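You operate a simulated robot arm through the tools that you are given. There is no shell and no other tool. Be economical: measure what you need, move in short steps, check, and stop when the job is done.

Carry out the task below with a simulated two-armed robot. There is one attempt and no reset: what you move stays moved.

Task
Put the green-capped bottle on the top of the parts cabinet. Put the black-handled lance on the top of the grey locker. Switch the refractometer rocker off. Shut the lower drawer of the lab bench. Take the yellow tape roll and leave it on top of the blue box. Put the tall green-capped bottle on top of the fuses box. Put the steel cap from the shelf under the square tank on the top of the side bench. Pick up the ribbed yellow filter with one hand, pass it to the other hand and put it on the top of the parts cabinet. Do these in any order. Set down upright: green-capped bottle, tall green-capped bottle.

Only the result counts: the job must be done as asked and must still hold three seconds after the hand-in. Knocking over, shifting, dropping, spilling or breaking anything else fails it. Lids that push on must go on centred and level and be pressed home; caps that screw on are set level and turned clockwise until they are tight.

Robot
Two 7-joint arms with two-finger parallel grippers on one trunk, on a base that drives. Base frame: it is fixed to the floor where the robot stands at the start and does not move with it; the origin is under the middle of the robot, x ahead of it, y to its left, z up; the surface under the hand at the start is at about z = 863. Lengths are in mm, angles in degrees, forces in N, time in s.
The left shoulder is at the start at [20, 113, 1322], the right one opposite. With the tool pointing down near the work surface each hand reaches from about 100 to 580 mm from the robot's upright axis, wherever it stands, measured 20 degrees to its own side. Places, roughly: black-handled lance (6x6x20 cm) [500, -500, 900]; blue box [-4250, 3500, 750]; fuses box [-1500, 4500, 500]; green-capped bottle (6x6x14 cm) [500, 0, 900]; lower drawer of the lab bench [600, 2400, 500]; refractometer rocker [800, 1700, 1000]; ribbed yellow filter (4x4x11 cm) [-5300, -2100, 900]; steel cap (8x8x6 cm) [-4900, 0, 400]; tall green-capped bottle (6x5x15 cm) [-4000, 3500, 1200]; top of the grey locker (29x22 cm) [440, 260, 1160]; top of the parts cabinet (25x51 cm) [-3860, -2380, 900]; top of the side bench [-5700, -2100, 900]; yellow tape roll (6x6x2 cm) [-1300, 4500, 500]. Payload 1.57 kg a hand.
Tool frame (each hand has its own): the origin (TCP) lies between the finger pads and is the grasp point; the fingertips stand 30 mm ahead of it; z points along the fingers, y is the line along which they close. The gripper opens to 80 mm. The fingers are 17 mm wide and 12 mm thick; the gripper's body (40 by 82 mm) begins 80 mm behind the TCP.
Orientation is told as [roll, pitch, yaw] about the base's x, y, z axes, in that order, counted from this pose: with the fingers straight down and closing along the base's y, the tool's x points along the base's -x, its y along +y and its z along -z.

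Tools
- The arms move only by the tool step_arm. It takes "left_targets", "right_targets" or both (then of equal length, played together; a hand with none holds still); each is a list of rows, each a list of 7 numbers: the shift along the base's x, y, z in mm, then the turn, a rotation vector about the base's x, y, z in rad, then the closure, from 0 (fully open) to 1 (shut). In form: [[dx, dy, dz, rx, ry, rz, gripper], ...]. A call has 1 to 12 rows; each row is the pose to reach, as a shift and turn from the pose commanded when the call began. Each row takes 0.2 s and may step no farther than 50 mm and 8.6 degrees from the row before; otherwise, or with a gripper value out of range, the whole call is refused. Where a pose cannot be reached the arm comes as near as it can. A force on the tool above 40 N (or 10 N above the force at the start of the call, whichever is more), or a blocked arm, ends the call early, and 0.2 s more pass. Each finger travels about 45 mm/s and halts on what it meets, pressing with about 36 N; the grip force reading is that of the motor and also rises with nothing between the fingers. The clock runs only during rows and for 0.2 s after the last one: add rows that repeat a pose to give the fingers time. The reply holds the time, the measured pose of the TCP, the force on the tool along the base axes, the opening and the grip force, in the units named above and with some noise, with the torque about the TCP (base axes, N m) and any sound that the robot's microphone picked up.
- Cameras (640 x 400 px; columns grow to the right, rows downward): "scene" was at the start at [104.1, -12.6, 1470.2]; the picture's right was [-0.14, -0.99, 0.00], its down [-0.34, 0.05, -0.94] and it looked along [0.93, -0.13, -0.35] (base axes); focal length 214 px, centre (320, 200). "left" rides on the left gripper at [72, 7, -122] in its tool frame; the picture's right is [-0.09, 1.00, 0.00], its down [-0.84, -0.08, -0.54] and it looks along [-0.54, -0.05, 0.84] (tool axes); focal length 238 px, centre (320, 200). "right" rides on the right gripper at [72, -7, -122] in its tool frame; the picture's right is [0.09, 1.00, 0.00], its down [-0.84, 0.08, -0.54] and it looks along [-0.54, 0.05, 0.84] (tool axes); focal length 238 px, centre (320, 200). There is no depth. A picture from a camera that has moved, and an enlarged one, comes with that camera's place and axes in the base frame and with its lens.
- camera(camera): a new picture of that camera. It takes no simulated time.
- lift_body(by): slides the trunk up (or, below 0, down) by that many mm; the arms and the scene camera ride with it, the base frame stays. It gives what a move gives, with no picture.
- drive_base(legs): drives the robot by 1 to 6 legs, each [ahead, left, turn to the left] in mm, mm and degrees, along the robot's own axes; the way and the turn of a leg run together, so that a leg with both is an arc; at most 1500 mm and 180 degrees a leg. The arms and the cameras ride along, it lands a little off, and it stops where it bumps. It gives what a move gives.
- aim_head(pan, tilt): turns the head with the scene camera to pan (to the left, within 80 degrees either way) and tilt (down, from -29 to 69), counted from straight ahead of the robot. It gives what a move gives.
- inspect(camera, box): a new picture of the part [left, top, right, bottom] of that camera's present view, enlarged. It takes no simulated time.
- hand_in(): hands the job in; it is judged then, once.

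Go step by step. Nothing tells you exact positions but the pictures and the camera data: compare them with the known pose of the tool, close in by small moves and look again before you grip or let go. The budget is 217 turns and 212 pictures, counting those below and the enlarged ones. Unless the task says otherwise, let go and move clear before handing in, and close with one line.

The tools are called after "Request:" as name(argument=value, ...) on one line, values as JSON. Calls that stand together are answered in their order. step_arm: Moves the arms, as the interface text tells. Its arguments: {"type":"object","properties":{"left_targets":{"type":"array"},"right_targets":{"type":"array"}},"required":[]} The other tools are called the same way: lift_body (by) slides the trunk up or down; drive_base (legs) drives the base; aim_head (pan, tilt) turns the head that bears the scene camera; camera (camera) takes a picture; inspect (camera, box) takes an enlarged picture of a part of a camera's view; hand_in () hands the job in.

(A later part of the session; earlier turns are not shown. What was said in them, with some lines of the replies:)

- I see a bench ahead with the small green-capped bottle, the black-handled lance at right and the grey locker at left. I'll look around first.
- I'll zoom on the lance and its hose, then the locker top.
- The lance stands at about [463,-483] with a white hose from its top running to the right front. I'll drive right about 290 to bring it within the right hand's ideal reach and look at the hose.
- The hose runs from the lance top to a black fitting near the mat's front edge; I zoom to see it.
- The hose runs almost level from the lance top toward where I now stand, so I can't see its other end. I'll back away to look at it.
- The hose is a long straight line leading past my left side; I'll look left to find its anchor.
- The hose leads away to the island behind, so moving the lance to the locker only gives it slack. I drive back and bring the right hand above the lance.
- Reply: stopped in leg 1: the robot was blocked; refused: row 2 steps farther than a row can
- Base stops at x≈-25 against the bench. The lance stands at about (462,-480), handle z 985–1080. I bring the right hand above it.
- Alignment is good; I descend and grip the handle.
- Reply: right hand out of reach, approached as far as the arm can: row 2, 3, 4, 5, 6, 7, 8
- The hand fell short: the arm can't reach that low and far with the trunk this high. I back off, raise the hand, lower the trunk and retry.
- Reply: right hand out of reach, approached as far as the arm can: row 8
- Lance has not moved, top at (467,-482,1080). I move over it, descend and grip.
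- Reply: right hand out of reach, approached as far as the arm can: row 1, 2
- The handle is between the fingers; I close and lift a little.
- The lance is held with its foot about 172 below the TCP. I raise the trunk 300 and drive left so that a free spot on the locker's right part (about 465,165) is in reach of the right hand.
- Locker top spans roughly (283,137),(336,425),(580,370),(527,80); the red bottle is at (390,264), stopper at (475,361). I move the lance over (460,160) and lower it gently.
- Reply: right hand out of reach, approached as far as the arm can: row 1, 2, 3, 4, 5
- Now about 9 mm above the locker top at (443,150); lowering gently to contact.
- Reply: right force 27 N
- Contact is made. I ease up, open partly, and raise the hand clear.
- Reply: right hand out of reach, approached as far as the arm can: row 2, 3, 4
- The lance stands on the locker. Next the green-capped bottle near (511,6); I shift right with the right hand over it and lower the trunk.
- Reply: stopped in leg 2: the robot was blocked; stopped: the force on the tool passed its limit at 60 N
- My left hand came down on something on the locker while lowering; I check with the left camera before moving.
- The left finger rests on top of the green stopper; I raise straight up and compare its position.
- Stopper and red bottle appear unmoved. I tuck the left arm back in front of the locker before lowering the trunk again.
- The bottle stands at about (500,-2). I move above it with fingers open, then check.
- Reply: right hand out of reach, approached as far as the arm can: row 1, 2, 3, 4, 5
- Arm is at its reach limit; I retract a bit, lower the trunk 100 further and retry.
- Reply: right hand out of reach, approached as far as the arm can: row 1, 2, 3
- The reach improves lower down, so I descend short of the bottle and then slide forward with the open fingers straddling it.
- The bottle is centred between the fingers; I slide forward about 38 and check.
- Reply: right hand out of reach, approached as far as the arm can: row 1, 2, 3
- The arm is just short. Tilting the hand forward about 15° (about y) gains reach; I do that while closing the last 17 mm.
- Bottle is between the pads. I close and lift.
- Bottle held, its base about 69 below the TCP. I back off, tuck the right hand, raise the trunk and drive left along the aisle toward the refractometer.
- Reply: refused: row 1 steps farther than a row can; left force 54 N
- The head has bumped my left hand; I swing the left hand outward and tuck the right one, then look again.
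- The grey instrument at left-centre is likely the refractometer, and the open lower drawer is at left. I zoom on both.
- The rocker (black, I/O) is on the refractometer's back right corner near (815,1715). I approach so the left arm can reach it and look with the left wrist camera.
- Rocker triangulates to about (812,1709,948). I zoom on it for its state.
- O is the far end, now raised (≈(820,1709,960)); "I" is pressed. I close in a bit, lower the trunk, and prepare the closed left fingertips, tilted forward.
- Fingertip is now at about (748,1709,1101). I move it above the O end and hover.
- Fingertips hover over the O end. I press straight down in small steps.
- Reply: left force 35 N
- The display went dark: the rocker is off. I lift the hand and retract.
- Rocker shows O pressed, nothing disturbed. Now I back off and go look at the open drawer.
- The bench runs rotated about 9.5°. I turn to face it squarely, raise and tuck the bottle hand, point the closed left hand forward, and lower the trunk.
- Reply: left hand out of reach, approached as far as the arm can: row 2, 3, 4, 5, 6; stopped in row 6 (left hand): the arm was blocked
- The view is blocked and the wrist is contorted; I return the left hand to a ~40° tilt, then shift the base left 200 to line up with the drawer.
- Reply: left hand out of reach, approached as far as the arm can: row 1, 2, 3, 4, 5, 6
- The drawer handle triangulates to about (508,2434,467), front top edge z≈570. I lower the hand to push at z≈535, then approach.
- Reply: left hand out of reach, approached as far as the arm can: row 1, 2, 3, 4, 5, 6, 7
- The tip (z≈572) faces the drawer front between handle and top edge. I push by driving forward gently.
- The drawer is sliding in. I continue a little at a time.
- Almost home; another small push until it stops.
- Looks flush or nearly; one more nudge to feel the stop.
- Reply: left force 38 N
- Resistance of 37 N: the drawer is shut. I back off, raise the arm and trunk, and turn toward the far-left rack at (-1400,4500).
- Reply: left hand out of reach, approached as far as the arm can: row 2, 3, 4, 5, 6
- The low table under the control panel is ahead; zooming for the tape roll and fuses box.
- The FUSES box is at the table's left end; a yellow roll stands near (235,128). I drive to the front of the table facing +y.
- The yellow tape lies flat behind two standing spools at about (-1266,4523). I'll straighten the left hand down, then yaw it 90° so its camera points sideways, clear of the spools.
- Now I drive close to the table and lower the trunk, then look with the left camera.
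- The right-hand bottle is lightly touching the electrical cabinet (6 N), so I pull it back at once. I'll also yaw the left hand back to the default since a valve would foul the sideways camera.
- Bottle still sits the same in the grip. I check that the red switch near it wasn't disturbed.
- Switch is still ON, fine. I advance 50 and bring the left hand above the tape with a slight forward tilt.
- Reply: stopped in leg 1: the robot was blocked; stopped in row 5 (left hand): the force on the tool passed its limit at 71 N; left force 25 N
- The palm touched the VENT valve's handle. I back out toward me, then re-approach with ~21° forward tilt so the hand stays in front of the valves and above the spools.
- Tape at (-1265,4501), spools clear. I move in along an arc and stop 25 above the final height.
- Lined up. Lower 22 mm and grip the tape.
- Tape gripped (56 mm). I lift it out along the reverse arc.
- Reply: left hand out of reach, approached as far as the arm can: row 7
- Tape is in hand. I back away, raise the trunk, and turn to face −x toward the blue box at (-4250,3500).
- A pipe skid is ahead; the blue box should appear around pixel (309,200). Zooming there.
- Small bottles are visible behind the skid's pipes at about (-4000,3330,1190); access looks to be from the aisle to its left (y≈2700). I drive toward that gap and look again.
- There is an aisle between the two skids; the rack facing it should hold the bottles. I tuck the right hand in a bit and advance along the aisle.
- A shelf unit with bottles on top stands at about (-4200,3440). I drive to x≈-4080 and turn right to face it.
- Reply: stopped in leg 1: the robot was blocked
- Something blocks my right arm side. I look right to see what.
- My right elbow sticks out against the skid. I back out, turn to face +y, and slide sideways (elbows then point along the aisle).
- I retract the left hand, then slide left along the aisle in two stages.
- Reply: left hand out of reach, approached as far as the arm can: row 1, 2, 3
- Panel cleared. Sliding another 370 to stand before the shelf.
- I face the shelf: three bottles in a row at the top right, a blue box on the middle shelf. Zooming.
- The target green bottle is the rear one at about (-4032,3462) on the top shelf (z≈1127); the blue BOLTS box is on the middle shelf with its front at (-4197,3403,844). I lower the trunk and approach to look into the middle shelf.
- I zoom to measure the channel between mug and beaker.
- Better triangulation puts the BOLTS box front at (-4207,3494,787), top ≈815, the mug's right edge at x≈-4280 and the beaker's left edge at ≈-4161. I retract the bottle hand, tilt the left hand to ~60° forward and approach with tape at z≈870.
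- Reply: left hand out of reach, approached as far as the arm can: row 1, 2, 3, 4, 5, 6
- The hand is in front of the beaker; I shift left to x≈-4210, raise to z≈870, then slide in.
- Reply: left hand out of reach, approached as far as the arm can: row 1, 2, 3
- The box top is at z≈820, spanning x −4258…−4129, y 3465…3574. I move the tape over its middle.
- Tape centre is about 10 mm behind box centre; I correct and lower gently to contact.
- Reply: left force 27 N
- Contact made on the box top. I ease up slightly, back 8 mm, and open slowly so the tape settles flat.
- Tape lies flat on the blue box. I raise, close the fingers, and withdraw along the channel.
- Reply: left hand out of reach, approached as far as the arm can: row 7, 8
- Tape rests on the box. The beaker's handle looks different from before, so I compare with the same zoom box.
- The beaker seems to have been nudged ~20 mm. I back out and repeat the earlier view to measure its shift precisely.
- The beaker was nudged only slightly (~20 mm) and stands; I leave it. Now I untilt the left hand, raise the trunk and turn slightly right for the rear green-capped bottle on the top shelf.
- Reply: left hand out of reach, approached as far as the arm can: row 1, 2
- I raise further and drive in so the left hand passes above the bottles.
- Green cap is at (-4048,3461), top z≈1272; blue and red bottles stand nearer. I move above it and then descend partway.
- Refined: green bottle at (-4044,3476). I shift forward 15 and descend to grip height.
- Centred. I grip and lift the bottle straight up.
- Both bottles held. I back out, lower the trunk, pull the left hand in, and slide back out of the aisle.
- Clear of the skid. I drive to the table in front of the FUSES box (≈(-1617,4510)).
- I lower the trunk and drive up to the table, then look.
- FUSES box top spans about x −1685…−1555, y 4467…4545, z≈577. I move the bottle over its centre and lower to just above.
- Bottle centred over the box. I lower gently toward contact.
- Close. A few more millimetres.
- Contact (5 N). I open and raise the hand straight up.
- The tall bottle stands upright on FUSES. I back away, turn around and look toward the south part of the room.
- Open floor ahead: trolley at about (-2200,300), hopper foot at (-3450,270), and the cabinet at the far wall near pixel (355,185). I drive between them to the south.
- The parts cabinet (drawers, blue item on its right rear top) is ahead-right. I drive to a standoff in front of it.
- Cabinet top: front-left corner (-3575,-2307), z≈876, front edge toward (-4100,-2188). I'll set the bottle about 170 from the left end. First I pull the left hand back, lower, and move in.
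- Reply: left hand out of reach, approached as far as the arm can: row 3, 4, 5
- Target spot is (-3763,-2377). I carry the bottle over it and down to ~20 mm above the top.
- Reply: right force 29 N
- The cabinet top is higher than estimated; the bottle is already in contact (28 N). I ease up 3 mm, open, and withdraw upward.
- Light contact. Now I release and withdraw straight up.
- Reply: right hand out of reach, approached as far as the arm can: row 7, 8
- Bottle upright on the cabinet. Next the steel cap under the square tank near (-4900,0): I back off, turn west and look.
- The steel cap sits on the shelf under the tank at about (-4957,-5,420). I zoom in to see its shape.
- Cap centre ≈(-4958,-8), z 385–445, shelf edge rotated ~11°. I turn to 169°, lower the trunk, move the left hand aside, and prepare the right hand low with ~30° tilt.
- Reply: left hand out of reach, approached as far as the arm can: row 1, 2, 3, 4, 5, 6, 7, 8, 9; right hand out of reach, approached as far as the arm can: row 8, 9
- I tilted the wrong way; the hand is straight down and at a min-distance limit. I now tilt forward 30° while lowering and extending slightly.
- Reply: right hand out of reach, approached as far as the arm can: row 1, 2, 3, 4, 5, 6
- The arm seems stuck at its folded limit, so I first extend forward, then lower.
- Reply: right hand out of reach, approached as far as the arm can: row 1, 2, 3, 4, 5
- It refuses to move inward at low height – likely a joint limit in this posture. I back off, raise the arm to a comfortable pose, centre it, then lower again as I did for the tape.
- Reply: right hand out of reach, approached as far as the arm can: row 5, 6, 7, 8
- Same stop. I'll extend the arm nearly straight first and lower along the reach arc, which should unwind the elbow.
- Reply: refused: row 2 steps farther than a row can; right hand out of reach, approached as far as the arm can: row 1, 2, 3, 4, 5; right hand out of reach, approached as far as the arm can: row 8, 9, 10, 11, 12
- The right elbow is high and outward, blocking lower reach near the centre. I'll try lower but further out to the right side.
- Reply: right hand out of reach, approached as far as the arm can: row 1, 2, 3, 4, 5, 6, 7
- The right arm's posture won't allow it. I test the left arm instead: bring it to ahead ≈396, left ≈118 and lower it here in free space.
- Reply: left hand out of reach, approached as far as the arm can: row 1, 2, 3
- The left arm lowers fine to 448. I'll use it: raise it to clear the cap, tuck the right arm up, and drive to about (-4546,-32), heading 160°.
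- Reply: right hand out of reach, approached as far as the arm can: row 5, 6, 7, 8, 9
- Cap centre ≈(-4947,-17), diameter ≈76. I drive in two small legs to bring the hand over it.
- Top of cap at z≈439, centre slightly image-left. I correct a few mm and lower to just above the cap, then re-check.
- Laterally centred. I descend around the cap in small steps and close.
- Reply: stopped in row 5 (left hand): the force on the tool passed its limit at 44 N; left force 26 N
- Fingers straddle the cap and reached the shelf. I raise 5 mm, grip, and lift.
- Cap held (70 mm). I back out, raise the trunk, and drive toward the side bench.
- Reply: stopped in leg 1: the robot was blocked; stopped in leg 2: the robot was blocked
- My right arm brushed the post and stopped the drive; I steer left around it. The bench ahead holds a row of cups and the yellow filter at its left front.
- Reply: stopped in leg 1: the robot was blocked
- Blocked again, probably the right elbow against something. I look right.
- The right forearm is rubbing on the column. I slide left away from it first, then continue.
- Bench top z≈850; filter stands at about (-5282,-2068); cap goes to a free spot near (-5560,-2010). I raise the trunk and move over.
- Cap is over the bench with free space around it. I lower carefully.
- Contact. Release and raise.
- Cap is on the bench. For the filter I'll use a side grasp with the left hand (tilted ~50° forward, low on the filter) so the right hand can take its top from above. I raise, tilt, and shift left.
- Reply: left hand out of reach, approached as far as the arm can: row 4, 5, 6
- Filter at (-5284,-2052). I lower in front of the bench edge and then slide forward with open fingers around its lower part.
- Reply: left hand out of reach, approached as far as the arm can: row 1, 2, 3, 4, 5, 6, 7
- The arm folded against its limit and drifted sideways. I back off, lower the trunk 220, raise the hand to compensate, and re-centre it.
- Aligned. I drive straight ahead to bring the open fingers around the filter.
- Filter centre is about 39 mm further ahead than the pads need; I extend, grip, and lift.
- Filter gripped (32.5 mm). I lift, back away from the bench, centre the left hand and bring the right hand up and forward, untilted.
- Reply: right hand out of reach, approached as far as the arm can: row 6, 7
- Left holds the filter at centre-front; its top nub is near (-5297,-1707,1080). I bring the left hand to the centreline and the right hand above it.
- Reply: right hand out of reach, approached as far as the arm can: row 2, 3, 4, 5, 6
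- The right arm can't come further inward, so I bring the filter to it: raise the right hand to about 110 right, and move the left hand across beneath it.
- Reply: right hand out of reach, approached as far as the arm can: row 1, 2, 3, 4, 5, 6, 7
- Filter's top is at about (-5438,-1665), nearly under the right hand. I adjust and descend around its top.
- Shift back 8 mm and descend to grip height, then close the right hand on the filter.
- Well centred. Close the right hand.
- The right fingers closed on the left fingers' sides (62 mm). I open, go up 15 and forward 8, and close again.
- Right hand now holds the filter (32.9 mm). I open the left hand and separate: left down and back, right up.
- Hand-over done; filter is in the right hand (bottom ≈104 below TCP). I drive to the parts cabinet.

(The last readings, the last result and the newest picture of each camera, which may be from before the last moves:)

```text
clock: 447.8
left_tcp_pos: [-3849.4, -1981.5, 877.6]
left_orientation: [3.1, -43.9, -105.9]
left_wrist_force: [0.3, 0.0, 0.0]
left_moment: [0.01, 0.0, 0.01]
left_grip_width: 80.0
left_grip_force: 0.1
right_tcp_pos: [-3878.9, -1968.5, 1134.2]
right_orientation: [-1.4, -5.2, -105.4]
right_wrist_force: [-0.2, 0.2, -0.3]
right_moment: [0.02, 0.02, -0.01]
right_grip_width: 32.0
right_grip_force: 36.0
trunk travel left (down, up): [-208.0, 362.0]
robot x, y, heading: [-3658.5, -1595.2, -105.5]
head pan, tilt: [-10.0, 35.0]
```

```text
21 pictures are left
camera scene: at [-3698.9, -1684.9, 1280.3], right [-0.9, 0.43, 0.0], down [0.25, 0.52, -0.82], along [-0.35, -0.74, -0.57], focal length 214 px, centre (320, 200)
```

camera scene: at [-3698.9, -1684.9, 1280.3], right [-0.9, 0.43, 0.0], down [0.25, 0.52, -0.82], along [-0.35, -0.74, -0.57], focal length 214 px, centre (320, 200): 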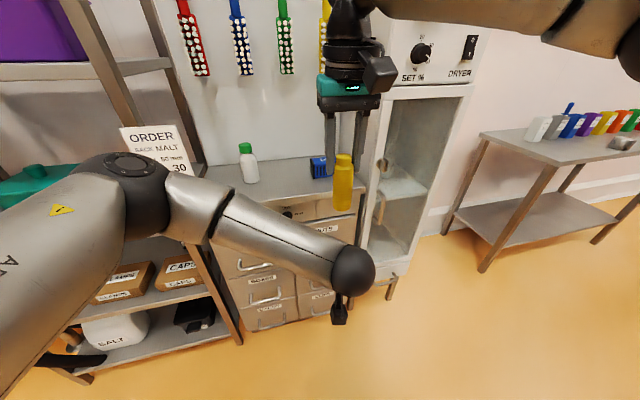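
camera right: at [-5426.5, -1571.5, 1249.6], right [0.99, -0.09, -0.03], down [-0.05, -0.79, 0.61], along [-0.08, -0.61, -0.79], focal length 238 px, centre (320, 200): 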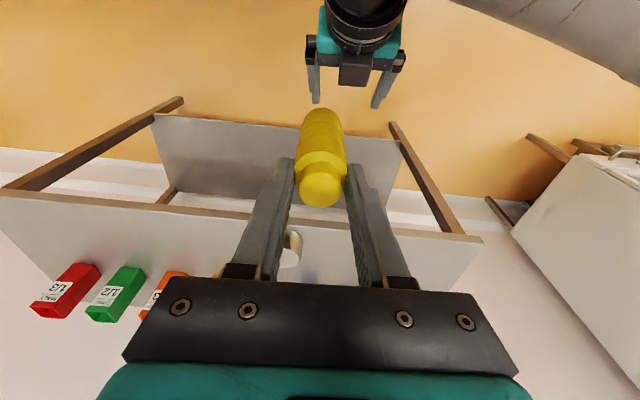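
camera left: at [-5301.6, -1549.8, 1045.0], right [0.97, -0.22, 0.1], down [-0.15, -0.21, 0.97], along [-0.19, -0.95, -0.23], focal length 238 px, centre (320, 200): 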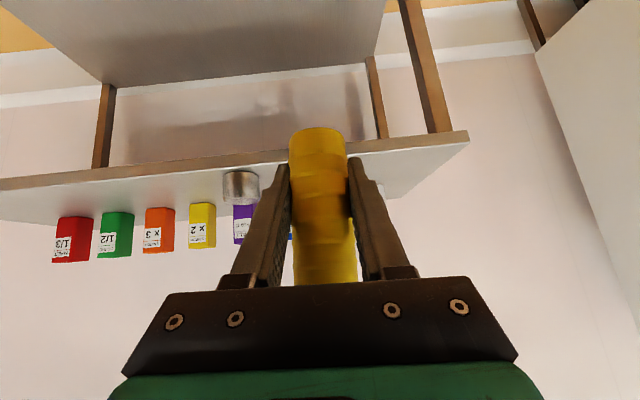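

The left hand would hit the cabinet front as I approach; I swing it back out to the left first.

Request:
step_arm(left_targets=[[43, 5, 2, 0, 0, 0, 0.5], [86, 12, 4, 0, 0, 0, 1], [129, 22, 6, 0, 0, 0, 1], [172, 34, 8, 0, 0, 0, 1], [215, 46, 10, 0, 0, 0, 1], [258, 58, 12, 0, 0, 0, 1], [300, 70, 14, 0, 0, 0, 1], [342, 84, 16, 0, 0, 0, 1], [385, 98, 18, 0, 0, 0, 1], [427, 112, 20, 0, 0, 0, 1]])

Request:
drive_base(legs=[[200, 0, 0]])

Request:
camera(camera="scene")

```text
clock: 450.2
left_tcp_pos: [-3630.0, -1891.6, 855.4]
left_orientation: [-16.8, -36.8, -132.4]
left_wrist_force: [-0.8, 0.4, 0.0]
left_moment: [0.01, -0.02, -0.03]
left_grip_width: 0.0
left_grip_force: 21.5
left hand out of reach, approached as far as the arm can: row 5, 6, 7, 8, 9, 10
right_tcp_pos: [-3878.9, -1968.5, 1133.5]
right_orientation: [-1.4, -5.2, -105.2]
right_wrist_force: [0.4, -1.1, -0.4]
right_moment: [-0.03, -0.03, -0.01]
right_grip_width: 32.1
right_grip_force: 36.2
trunk travel left (down, up): [-208.0, 362.0]
robot x, y, heading: [-3658.9, -1595.1, -105.5]
head pan, tilt: [-10.0, 35.0]
stopped in row 10 (left hand): the arm was blocked; the commanded pose is now the measured one
```

```text
clock: 451.8
left_tcp_pos: [-3682.0, -2082.9, 854.3]
left_orientation: [-16.8, -36.8, -132.5]
left_wrist_force: [0.6, 0.1, -0.5]
left_moment: [0.02, -0.01, -0.04]
left_grip_width: 0.1
left_grip_force: 21.5
right_tcp_pos: [-3930.3, -2160.8, 1133.6]
right_orientation: [-1.4, -5.1, -105.4]
right_wrist_force: [-0.2, 0.9, -0.3]
right_moment: [-0.04, -0.01, -0.02]
right_grip_width: 32.1
right_grip_force: 36.0
trunk travel left (down, up): [-208.0, 362.0]
robot x, y, heading: [-3712.1, -1786.4, -105.4]
head pan, tilt: [-10.0, 35.0]
```

```text
20 pictures are left
camera scene: at [-3751.8, -1876.8, 1280.2], right [-0.9, 0.43, 0.0], down [0.25, 0.52, -0.82], along [-0.35, -0.74, -0.57], focal length 214 px, centre (320, 200)
```

scene: 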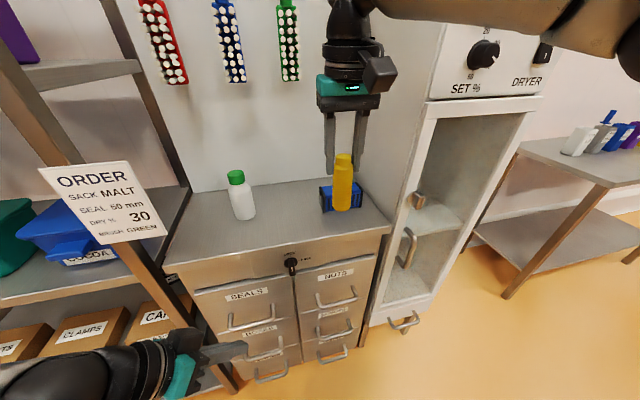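

I shift to bring the target spot (-3880,-2335), between bottle and blue box, into the right hand's comfortable reach.

Request:
drive_base(legs=[[85, 84, 0]])

Request:
step_arm(right_targets=[[0, -40, 0, 0, 0, 0, 1], [0, -40, 0, 0, 0, 0, 1]])

Request:
camera(camera="right")

Request:
camera(camera="scene")

```text
clock: 453.1
left_tcp_pos: [-3624.2, -2185.6, 853.4]
left_orientation: [-16.9, -36.9, -132.5]
left_wrist_force: [1.1, -0.3, -0.8]
left_moment: [0.01, 0.0, -0.05]
left_grip_width: 0.0
left_grip_force: 21.1
right_tcp_pos: [-3873.1, -2262.9, 1133.0]
right_orientation: [-1.5, -5.0, -105.3]
right_wrist_force: [-0.1, 0.0, -0.6]
right_moment: [0.04, 0.0, 0.0]
right_grip_width: 32.0
right_grip_force: 35.6
trunk travel left (down, up): [-208.0, 362.0]
robot x, y, heading: [-3655.8, -1891.0, -105.7]
head pan, tilt: [-10.0, 35.0]
```

```text
clock: 453.7
left_tcp_pos: [-3624.9, -2185.9, 853.9]
left_orientation: [-16.8, -36.8, -132.5]
left_wrist_force: [-0.1, -0.9, -0.8]
left_moment: [0.01, 0.01, 0.02]
left_grip_width: 0.2
left_grip_force: 21.0
right_tcp_pos: [-3880.8, -2272.2, 1135.2]
right_orientation: [-1.4, -5.2, -105.4]
right_wrist_force: [-1.4, 0.7, -0.3]
right_moment: [0.0, 0.01, 0.0]
right_grip_width: 32.1
right_grip_force: 36.0
right hand out of reach, approached as far as the arm can: row 1, 2
trunk travel left (down, up): [-208.0, 362.0]
robot x, y, heading: [-3656.7, -1889.3, -105.3]
head pan, tilt: [-10.0, 35.0]
```

```text
19 pictures are left
camera right: at [-3862.0, -2191.6, 1250.3], right [0.98, -0.18, -0.03], down [-0.12, -0.78, 0.61], along [-0.13, -0.6, -0.79], focal length 238 px, centre (320, 200)
```

right: 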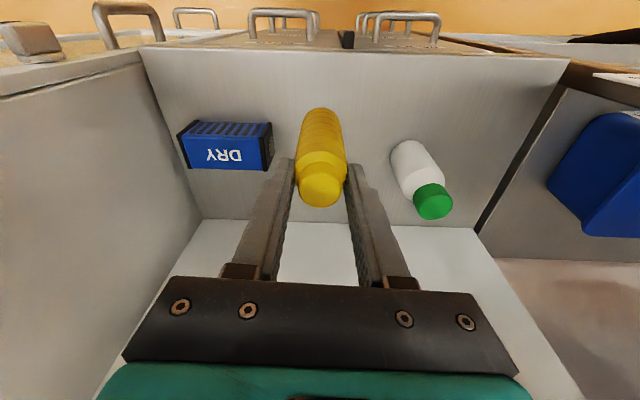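

```text
18 pictures are left
camera scene: at [-3693.8, -1979.7, 1280.3], right [-0.9, 0.43, 0.0], down [0.25, 0.52, -0.82], along [-0.35, -0.74, -0.57], focal length 214 px, centre (320, 200)
```

scene: 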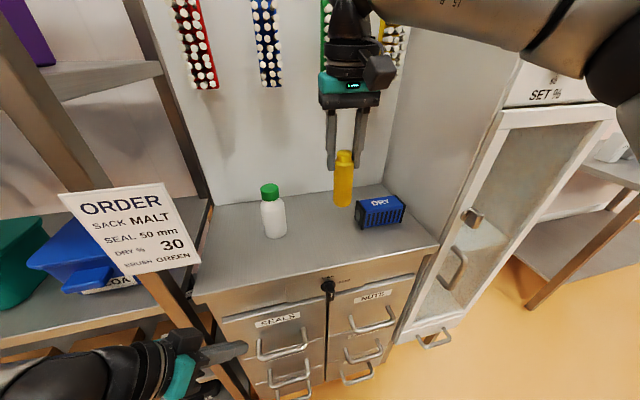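

The filter is over the cabinet top. I lower and move ~55 further in, midway between the box and bottle.

Request:
step_arm(right_targets=[[0, 0, -30, 0, 0, 0, 1], [2, -10, -60, 0, 0, 0, 1], [4, -30, -80, 0, 0, 0, 1], [4, -55, -88, 0, 0, 0, 1], [4, -55, -88, 0, 0, 0, 1]])

Request:
camera(camera="right")

Request:
inspect(camera="scene", box=[240, 100, 440, 270])

```text
clock: 454.9
left_tcp_pos: [-3626.0, -2186.3, 855.0]
left_orientation: [-16.8, -36.8, -132.5]
left_wrist_force: [0.7, 0.5, -0.1]
left_moment: [-0.02, -0.02, 0.03]
left_grip_width: 0.2
left_grip_force: 21.2
right_tcp_pos: [-3893.4, -2302.0, 1046.8]
right_orientation: [-1.3, -5.3, -105.2]
right_wrist_force: [-0.2, 0.5, -0.5]
right_moment: [-0.01, 0.0, -0.02]
right_grip_width: 32.1
right_grip_force: 35.9
right hand out of reach, approached as far as the arm can: row 3, 4, 5
trunk travel left (down, up): [-208.0, 362.0]
robot x, y, heading: [-3652.2, -1894.4, -105.3]
head pan, tilt: [-10.0, 35.0]
```

```text
17 pictures are left
camera right: at [-3874.9, -2219.8, 1162.1], right [0.98, -0.18, -0.03], down [-0.12, -0.78, 0.61], along [-0.13, -0.6, -0.79], focal length 238 px, centre (320, 200)
```

right: 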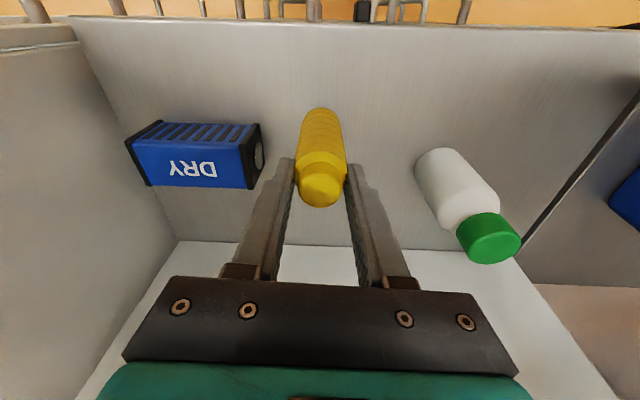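

```text
2.35 times, centred on (340, 185) of scene
camera zoom: at [-3693.6, -1979.3, 1280.3], right [-0.9, 0.43, 0.0], down [0.25, 0.52, -0.82], along [-0.35, -0.74, -0.57], focal length 505 px, centre (273, 235)
```

zoom: 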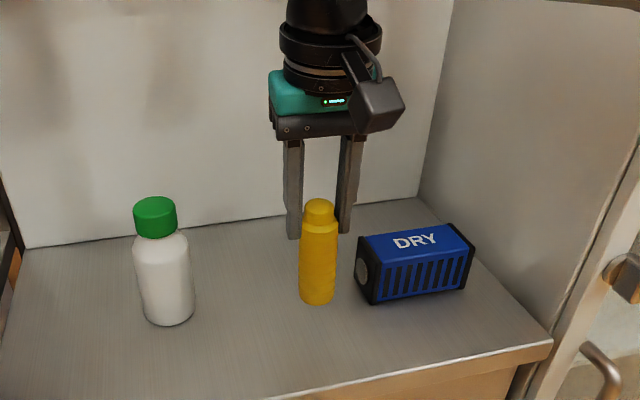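

Filter hangs upright over a free spot. I lower to contact.

Request:
step_arm(right_targets=[[4, 0, -12, 0, 0, 0, 1], [8, 0, -24, 0, 0, 0, 1], [8, 0, -32, 0, 0, 0, 1], [8, 0, -36, 0, 0, 0, 1]])

Request:
inspect(camera="scene", box=[240, 100, 440, 270])

```text
clock: 455.9
left_tcp_pos: [-3625.0, -2185.8, 853.6]
left_orientation: [-16.7, -36.9, -132.5]
left_wrist_force: [0.5, -0.4, 0.1]
left_moment: [0.0, 0.0, -0.01]
left_grip_width: 0.0
left_grip_force: 21.8
right_tcp_pos: [-3889.6, -2296.3, 1011.1]
right_orientation: [-1.3, -5.3, -105.4]
right_wrist_force: [-0.3, -0.3, -0.4]
right_moment: [0.0, 0.01, 0.0]
right_grip_width: 32.1
right_grip_force: 36.3
right hand out of reach, approached as far as the arm can: row 2, 3, 4
trunk travel left (down, up): [-208.0, 362.0]
robot x, y, heading: [-3651.5, -1889.4, -105.5]
head pan, tilt: [-10.0, 35.0]
```

```text
2.35 times, centred on (340, 185) of scene
camera zoom: at [-3693.6, -1979.4, 1280.3], right [-0.9, 0.43, 0.0], down [0.25, 0.52, -0.82], along [-0.35, -0.74, -0.57], focal length 505 px, centre (273, 235)
```

zoom: 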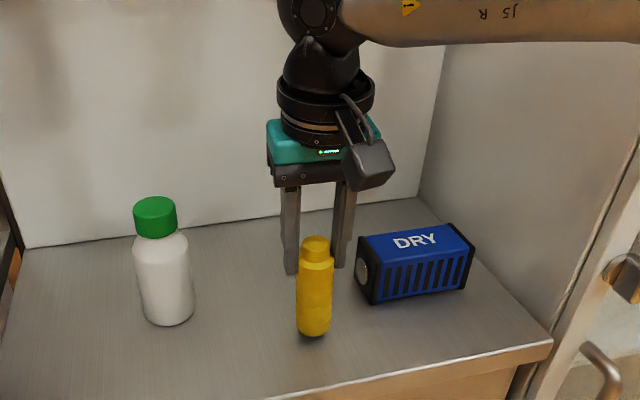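

Nearly touching; the arm is at its limit, so I lower the trunk a few millimetres.

Request:
lift_body(by=-5)

```text
clock: 456.4
left_tcp_pos: [-3624.1, -2186.0, 850.2]
left_orientation: [-16.8, -36.8, -132.5]
left_wrist_force: [0.7, 1.2, -1.1]
left_moment: [0.0, 0.02, 0.02]
left_grip_width: 0.3
left_grip_force: 21.3
right_tcp_pos: [-3888.0, -2296.3, 1006.2]
right_orientation: [-1.3, -5.3, -105.3]
right_wrist_force: [-0.6, 0.5, -0.5]
right_moment: [0.03, 0.0, 0.0]
right_grip_width: 32.0
right_grip_force: 35.7
trunk travel left (down, up): [-203.0, 367.0]
robot x, y, heading: [-3655.5, -1888.7, -105.5]
head pan, tilt: [-10.0, 35.0]
```

Request:
lift_body(by=-4)

Request:
inspect(camera="scene", box=[300, 170, 380, 260])

```text
clock: 456.9
left_tcp_pos: [-3624.7, -2185.1, 845.2]
left_orientation: [-16.8, -36.8, -132.5]
left_wrist_force: [-0.4, -0.4, -0.3]
left_moment: [0.01, 0.01, 0.02]
left_grip_width: 0.1
left_grip_force: 20.9
right_tcp_pos: [-3888.4, -2297.5, 1003.0]
right_orientation: [-1.3, -5.4, -105.3]
right_wrist_force: [-0.1, -0.7, -0.3]
right_moment: [-0.05, -0.01, 0.04]
right_grip_width: 32.0
right_grip_force: 36.1
trunk travel left (down, up): [-199.0, 371.0]
robot x, y, heading: [-3652.9, -1890.0, -105.7]
head pan, tilt: [-10.0, 35.0]
```

```text
4.44 times, centred on (340, 215) of scene
camera zoom: at [-3693.6, -1979.3, 1271.3], right [-0.9, 0.43, 0.0], down [0.25, 0.52, -0.82], along [-0.35, -0.74, -0.57], focal length 953 px, centre (231, 133)
```

zoom: 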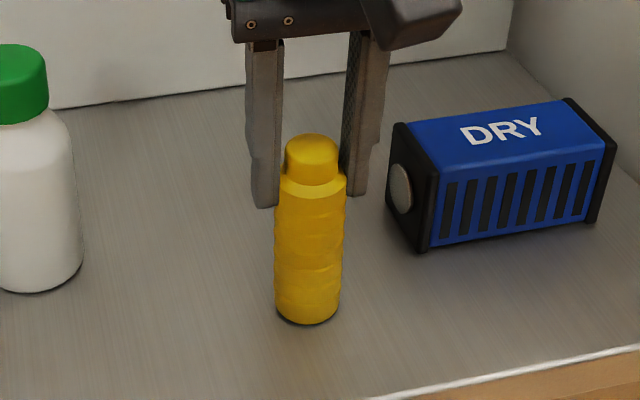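

Request:
lift_body(by=-4)

Request:
lift_body(by=-3)

```text
clock: 457.5
left_tcp_pos: [-3625.6, -2185.7, 842.5]
left_orientation: [-16.8, -36.9, -132.5]
left_wrist_force: [0.7, 0.3, -0.4]
left_moment: [0.02, 0.0, 0.03]
left_grip_width: 0.0
left_grip_force: 21.2
right_tcp_pos: [-3888.8, -2297.1, 1000.5]
right_orientation: [-1.2, -5.6, -105.4]
right_wrist_force: [-1.8, 2.2, 13.4]
right_moment: [0.24, -0.03, 0.06]
right_grip_width: 32.3
right_grip_force: 36.0
trunk travel left (down, up): [-195.0, 375.0]
robot x, y, heading: [-3656.8, -1888.0, -105.1]
head pan, tilt: [-10.0, 35.0]
```

```text
clock: 458.0
left_tcp_pos: [-3624.3, -2185.1, 839.7]
left_orientation: [-16.6, -36.8, -132.5]
left_wrist_force: [-0.7, -0.2, 0.5]
left_moment: [-0.01, 0.0, -0.01]
left_grip_width: 0.0
left_grip_force: 20.4
right_tcp_pos: [-3888.2, -2298.2, 999.4]
right_orientation: [-1.2, -5.9, -105.4]
right_wrist_force: [-4.4, 0.6, 28.9]
right_moment: [0.0, 0.06, 0.0]
right_grip_width: 32.0
right_grip_force: 36.0
trunk travel left (down, up): [-192.0, 378.0]
robot x, y, heading: [-3657.0, -1888.7, -105.0]
head pan, tilt: [-10.0, 35.0]
```

Contact. I ease up 3 mm, open, and rise straight up.

Request:
lift_body(by=3)

Request:
step_arm(right_targets=[[0, 0, 0, 0, 0, 0, 0.85], [0, 0, 0, 0, 0, 0, 0.6], [0, 0, 0, 0, 0, 0, 0.35], [0, 0, 0, 0, 0, 0, 0.3], [0, 0, 0, 0, 0, 0, 0.3]])

Request:
lift_body(by=130)

Request:
camera(camera="scene")

```text
clock: 458.5
left_tcp_pos: [-3624.2, -2185.8, 841.9]
left_orientation: [-16.7, -36.9, -132.5]
left_wrist_force: [0.0, 0.1, -0.8]
left_moment: [0.0, -0.01, 0.01]
left_grip_width: 0.0
left_grip_force: 21.2
right_tcp_pos: [-3888.2, -2298.7, 999.3]
right_orientation: [-1.2, -5.4, -105.4]
right_wrist_force: [-3.9, -5.3, 15.3]
right_moment: [-0.6, 0.12, -0.07]
right_grip_width: 32.2
right_grip_force: 35.8
trunk travel left (down, up): [-195.0, 375.0]
robot x, y, heading: [-3655.7, -1889.4, -105.2]
head pan, tilt: [-10.0, 35.0]
```

```text
clock: 459.7
left_tcp_pos: [-3624.4, -2185.0, 841.8]
left_orientation: [-16.8, -37.0, -132.6]
left_wrist_force: [0.3, 0.2, -0.7]
left_moment: [-0.01, 0.02, 0.02]
left_grip_width: 0.0
left_grip_force: 21.6
right_tcp_pos: [-3888.7, -2296.4, 998.0]
right_orientation: [-1.3, -5.3, -105.4]
right_wrist_force: [0.1, -0.4, 0.5]
right_moment: [-0.01, -0.01, 0.01]
right_grip_width: 56.1
right_grip_force: 0.1
trunk travel left (down, up): [-195.0, 375.0]
robot x, y, heading: [-3657.6, -1889.4, -105.3]
head pan, tilt: [-10.0, 35.0]
```

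```text
clock: 461.3
left_tcp_pos: [-3623.9, -2186.6, 970.8]
left_orientation: [-16.7, -36.9, -132.6]
left_wrist_force: [0.0, -0.7, -0.7]
left_moment: [0.0, -0.03, 0.02]
left_grip_width: 0.0
left_grip_force: 20.8
right_tcp_pos: [-3889.1, -2297.5, 1128.6]
right_orientation: [-1.3, -5.3, -105.3]
right_wrist_force: [-0.3, 0.3, 0.3]
right_moment: [0.04, 0.0, -0.02]
right_grip_width: 56.2
right_grip_force: 0.0
trunk travel left (down, up): [-325.0, 245.0]
robot x, y, heading: [-3655.8, -1890.6, -105.5]
head pan, tilt: [-10.0, 35.0]
```

```text
13 pictures are left
camera scene: at [-3693.6, -1979.5, 1397.2], right [-0.9, 0.43, 0.0], down [0.25, 0.52, -0.82], along [-0.35, -0.74, -0.57], focal length 214 px, centre (320, 200)
```

scene: 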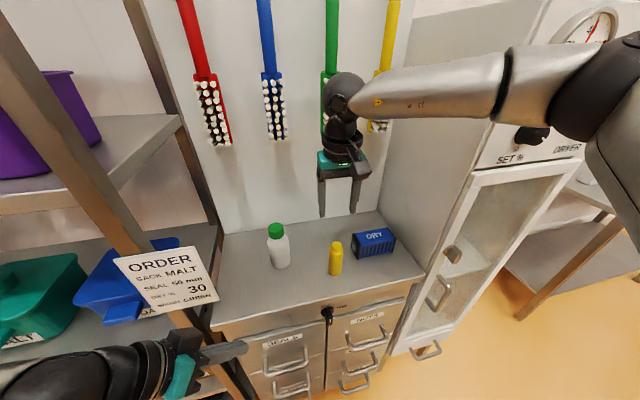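

All pieces are placed; the filter stands on the cabinet. I back clear, then hand in.

Request:
drive_base(legs=[[-350, 0, 0]])

Request:
camera(camera="scene")

```text
clock: 463.6
left_tcp_pos: [-3532.3, -1848.5, 972.5]
left_orientation: [-16.8, -36.8, -132.8]
left_wrist_force: [0.6, -0.6, 0.9]
left_moment: [0.04, -0.04, -0.03]
left_grip_width: 0.0
left_grip_force: 21.3
right_tcp_pos: [-3796.1, -1958.5, 1128.1]
right_orientation: [-1.3, -5.2, -105.5]
right_wrist_force: [0.2, 0.2, 0.1]
right_moment: [-0.05, 0.0, -0.01]
right_grip_width: 56.0
right_grip_force: 0.1
trunk travel left (down, up): [-325.0, 245.0]
robot x, y, heading: [-3560.2, -1553.0, -105.6]
head pan, tilt: [-10.0, 35.0]
```

```text
12 pictures are left
camera scene: at [-3600.3, -1641.6, 1397.4], right [-0.9, 0.43, 0.0], down [0.25, 0.52, -0.82], along [-0.35, -0.74, -0.57], focal length 214 px, centre (320, 200)
```

scene: 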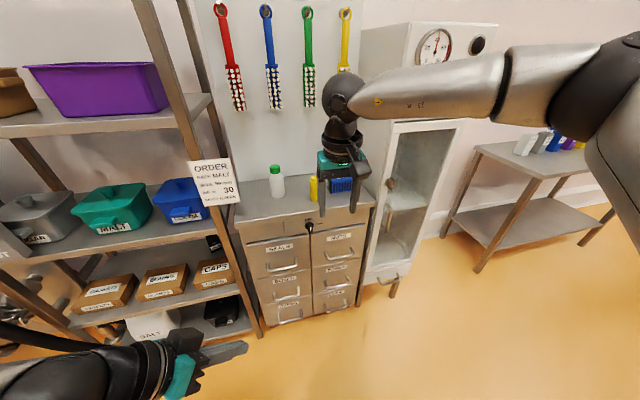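

Everything on the list is in its place and both hands are clear, so I hand in.

Request:
hand_in()

```text
The job is handed in.
```

All eight tasks are done and handed in. While I was placing the tape, the beaker beside the blue box was nudged about 20 mm and turned. It still stands and I left it there, but it may count as shifting something else.
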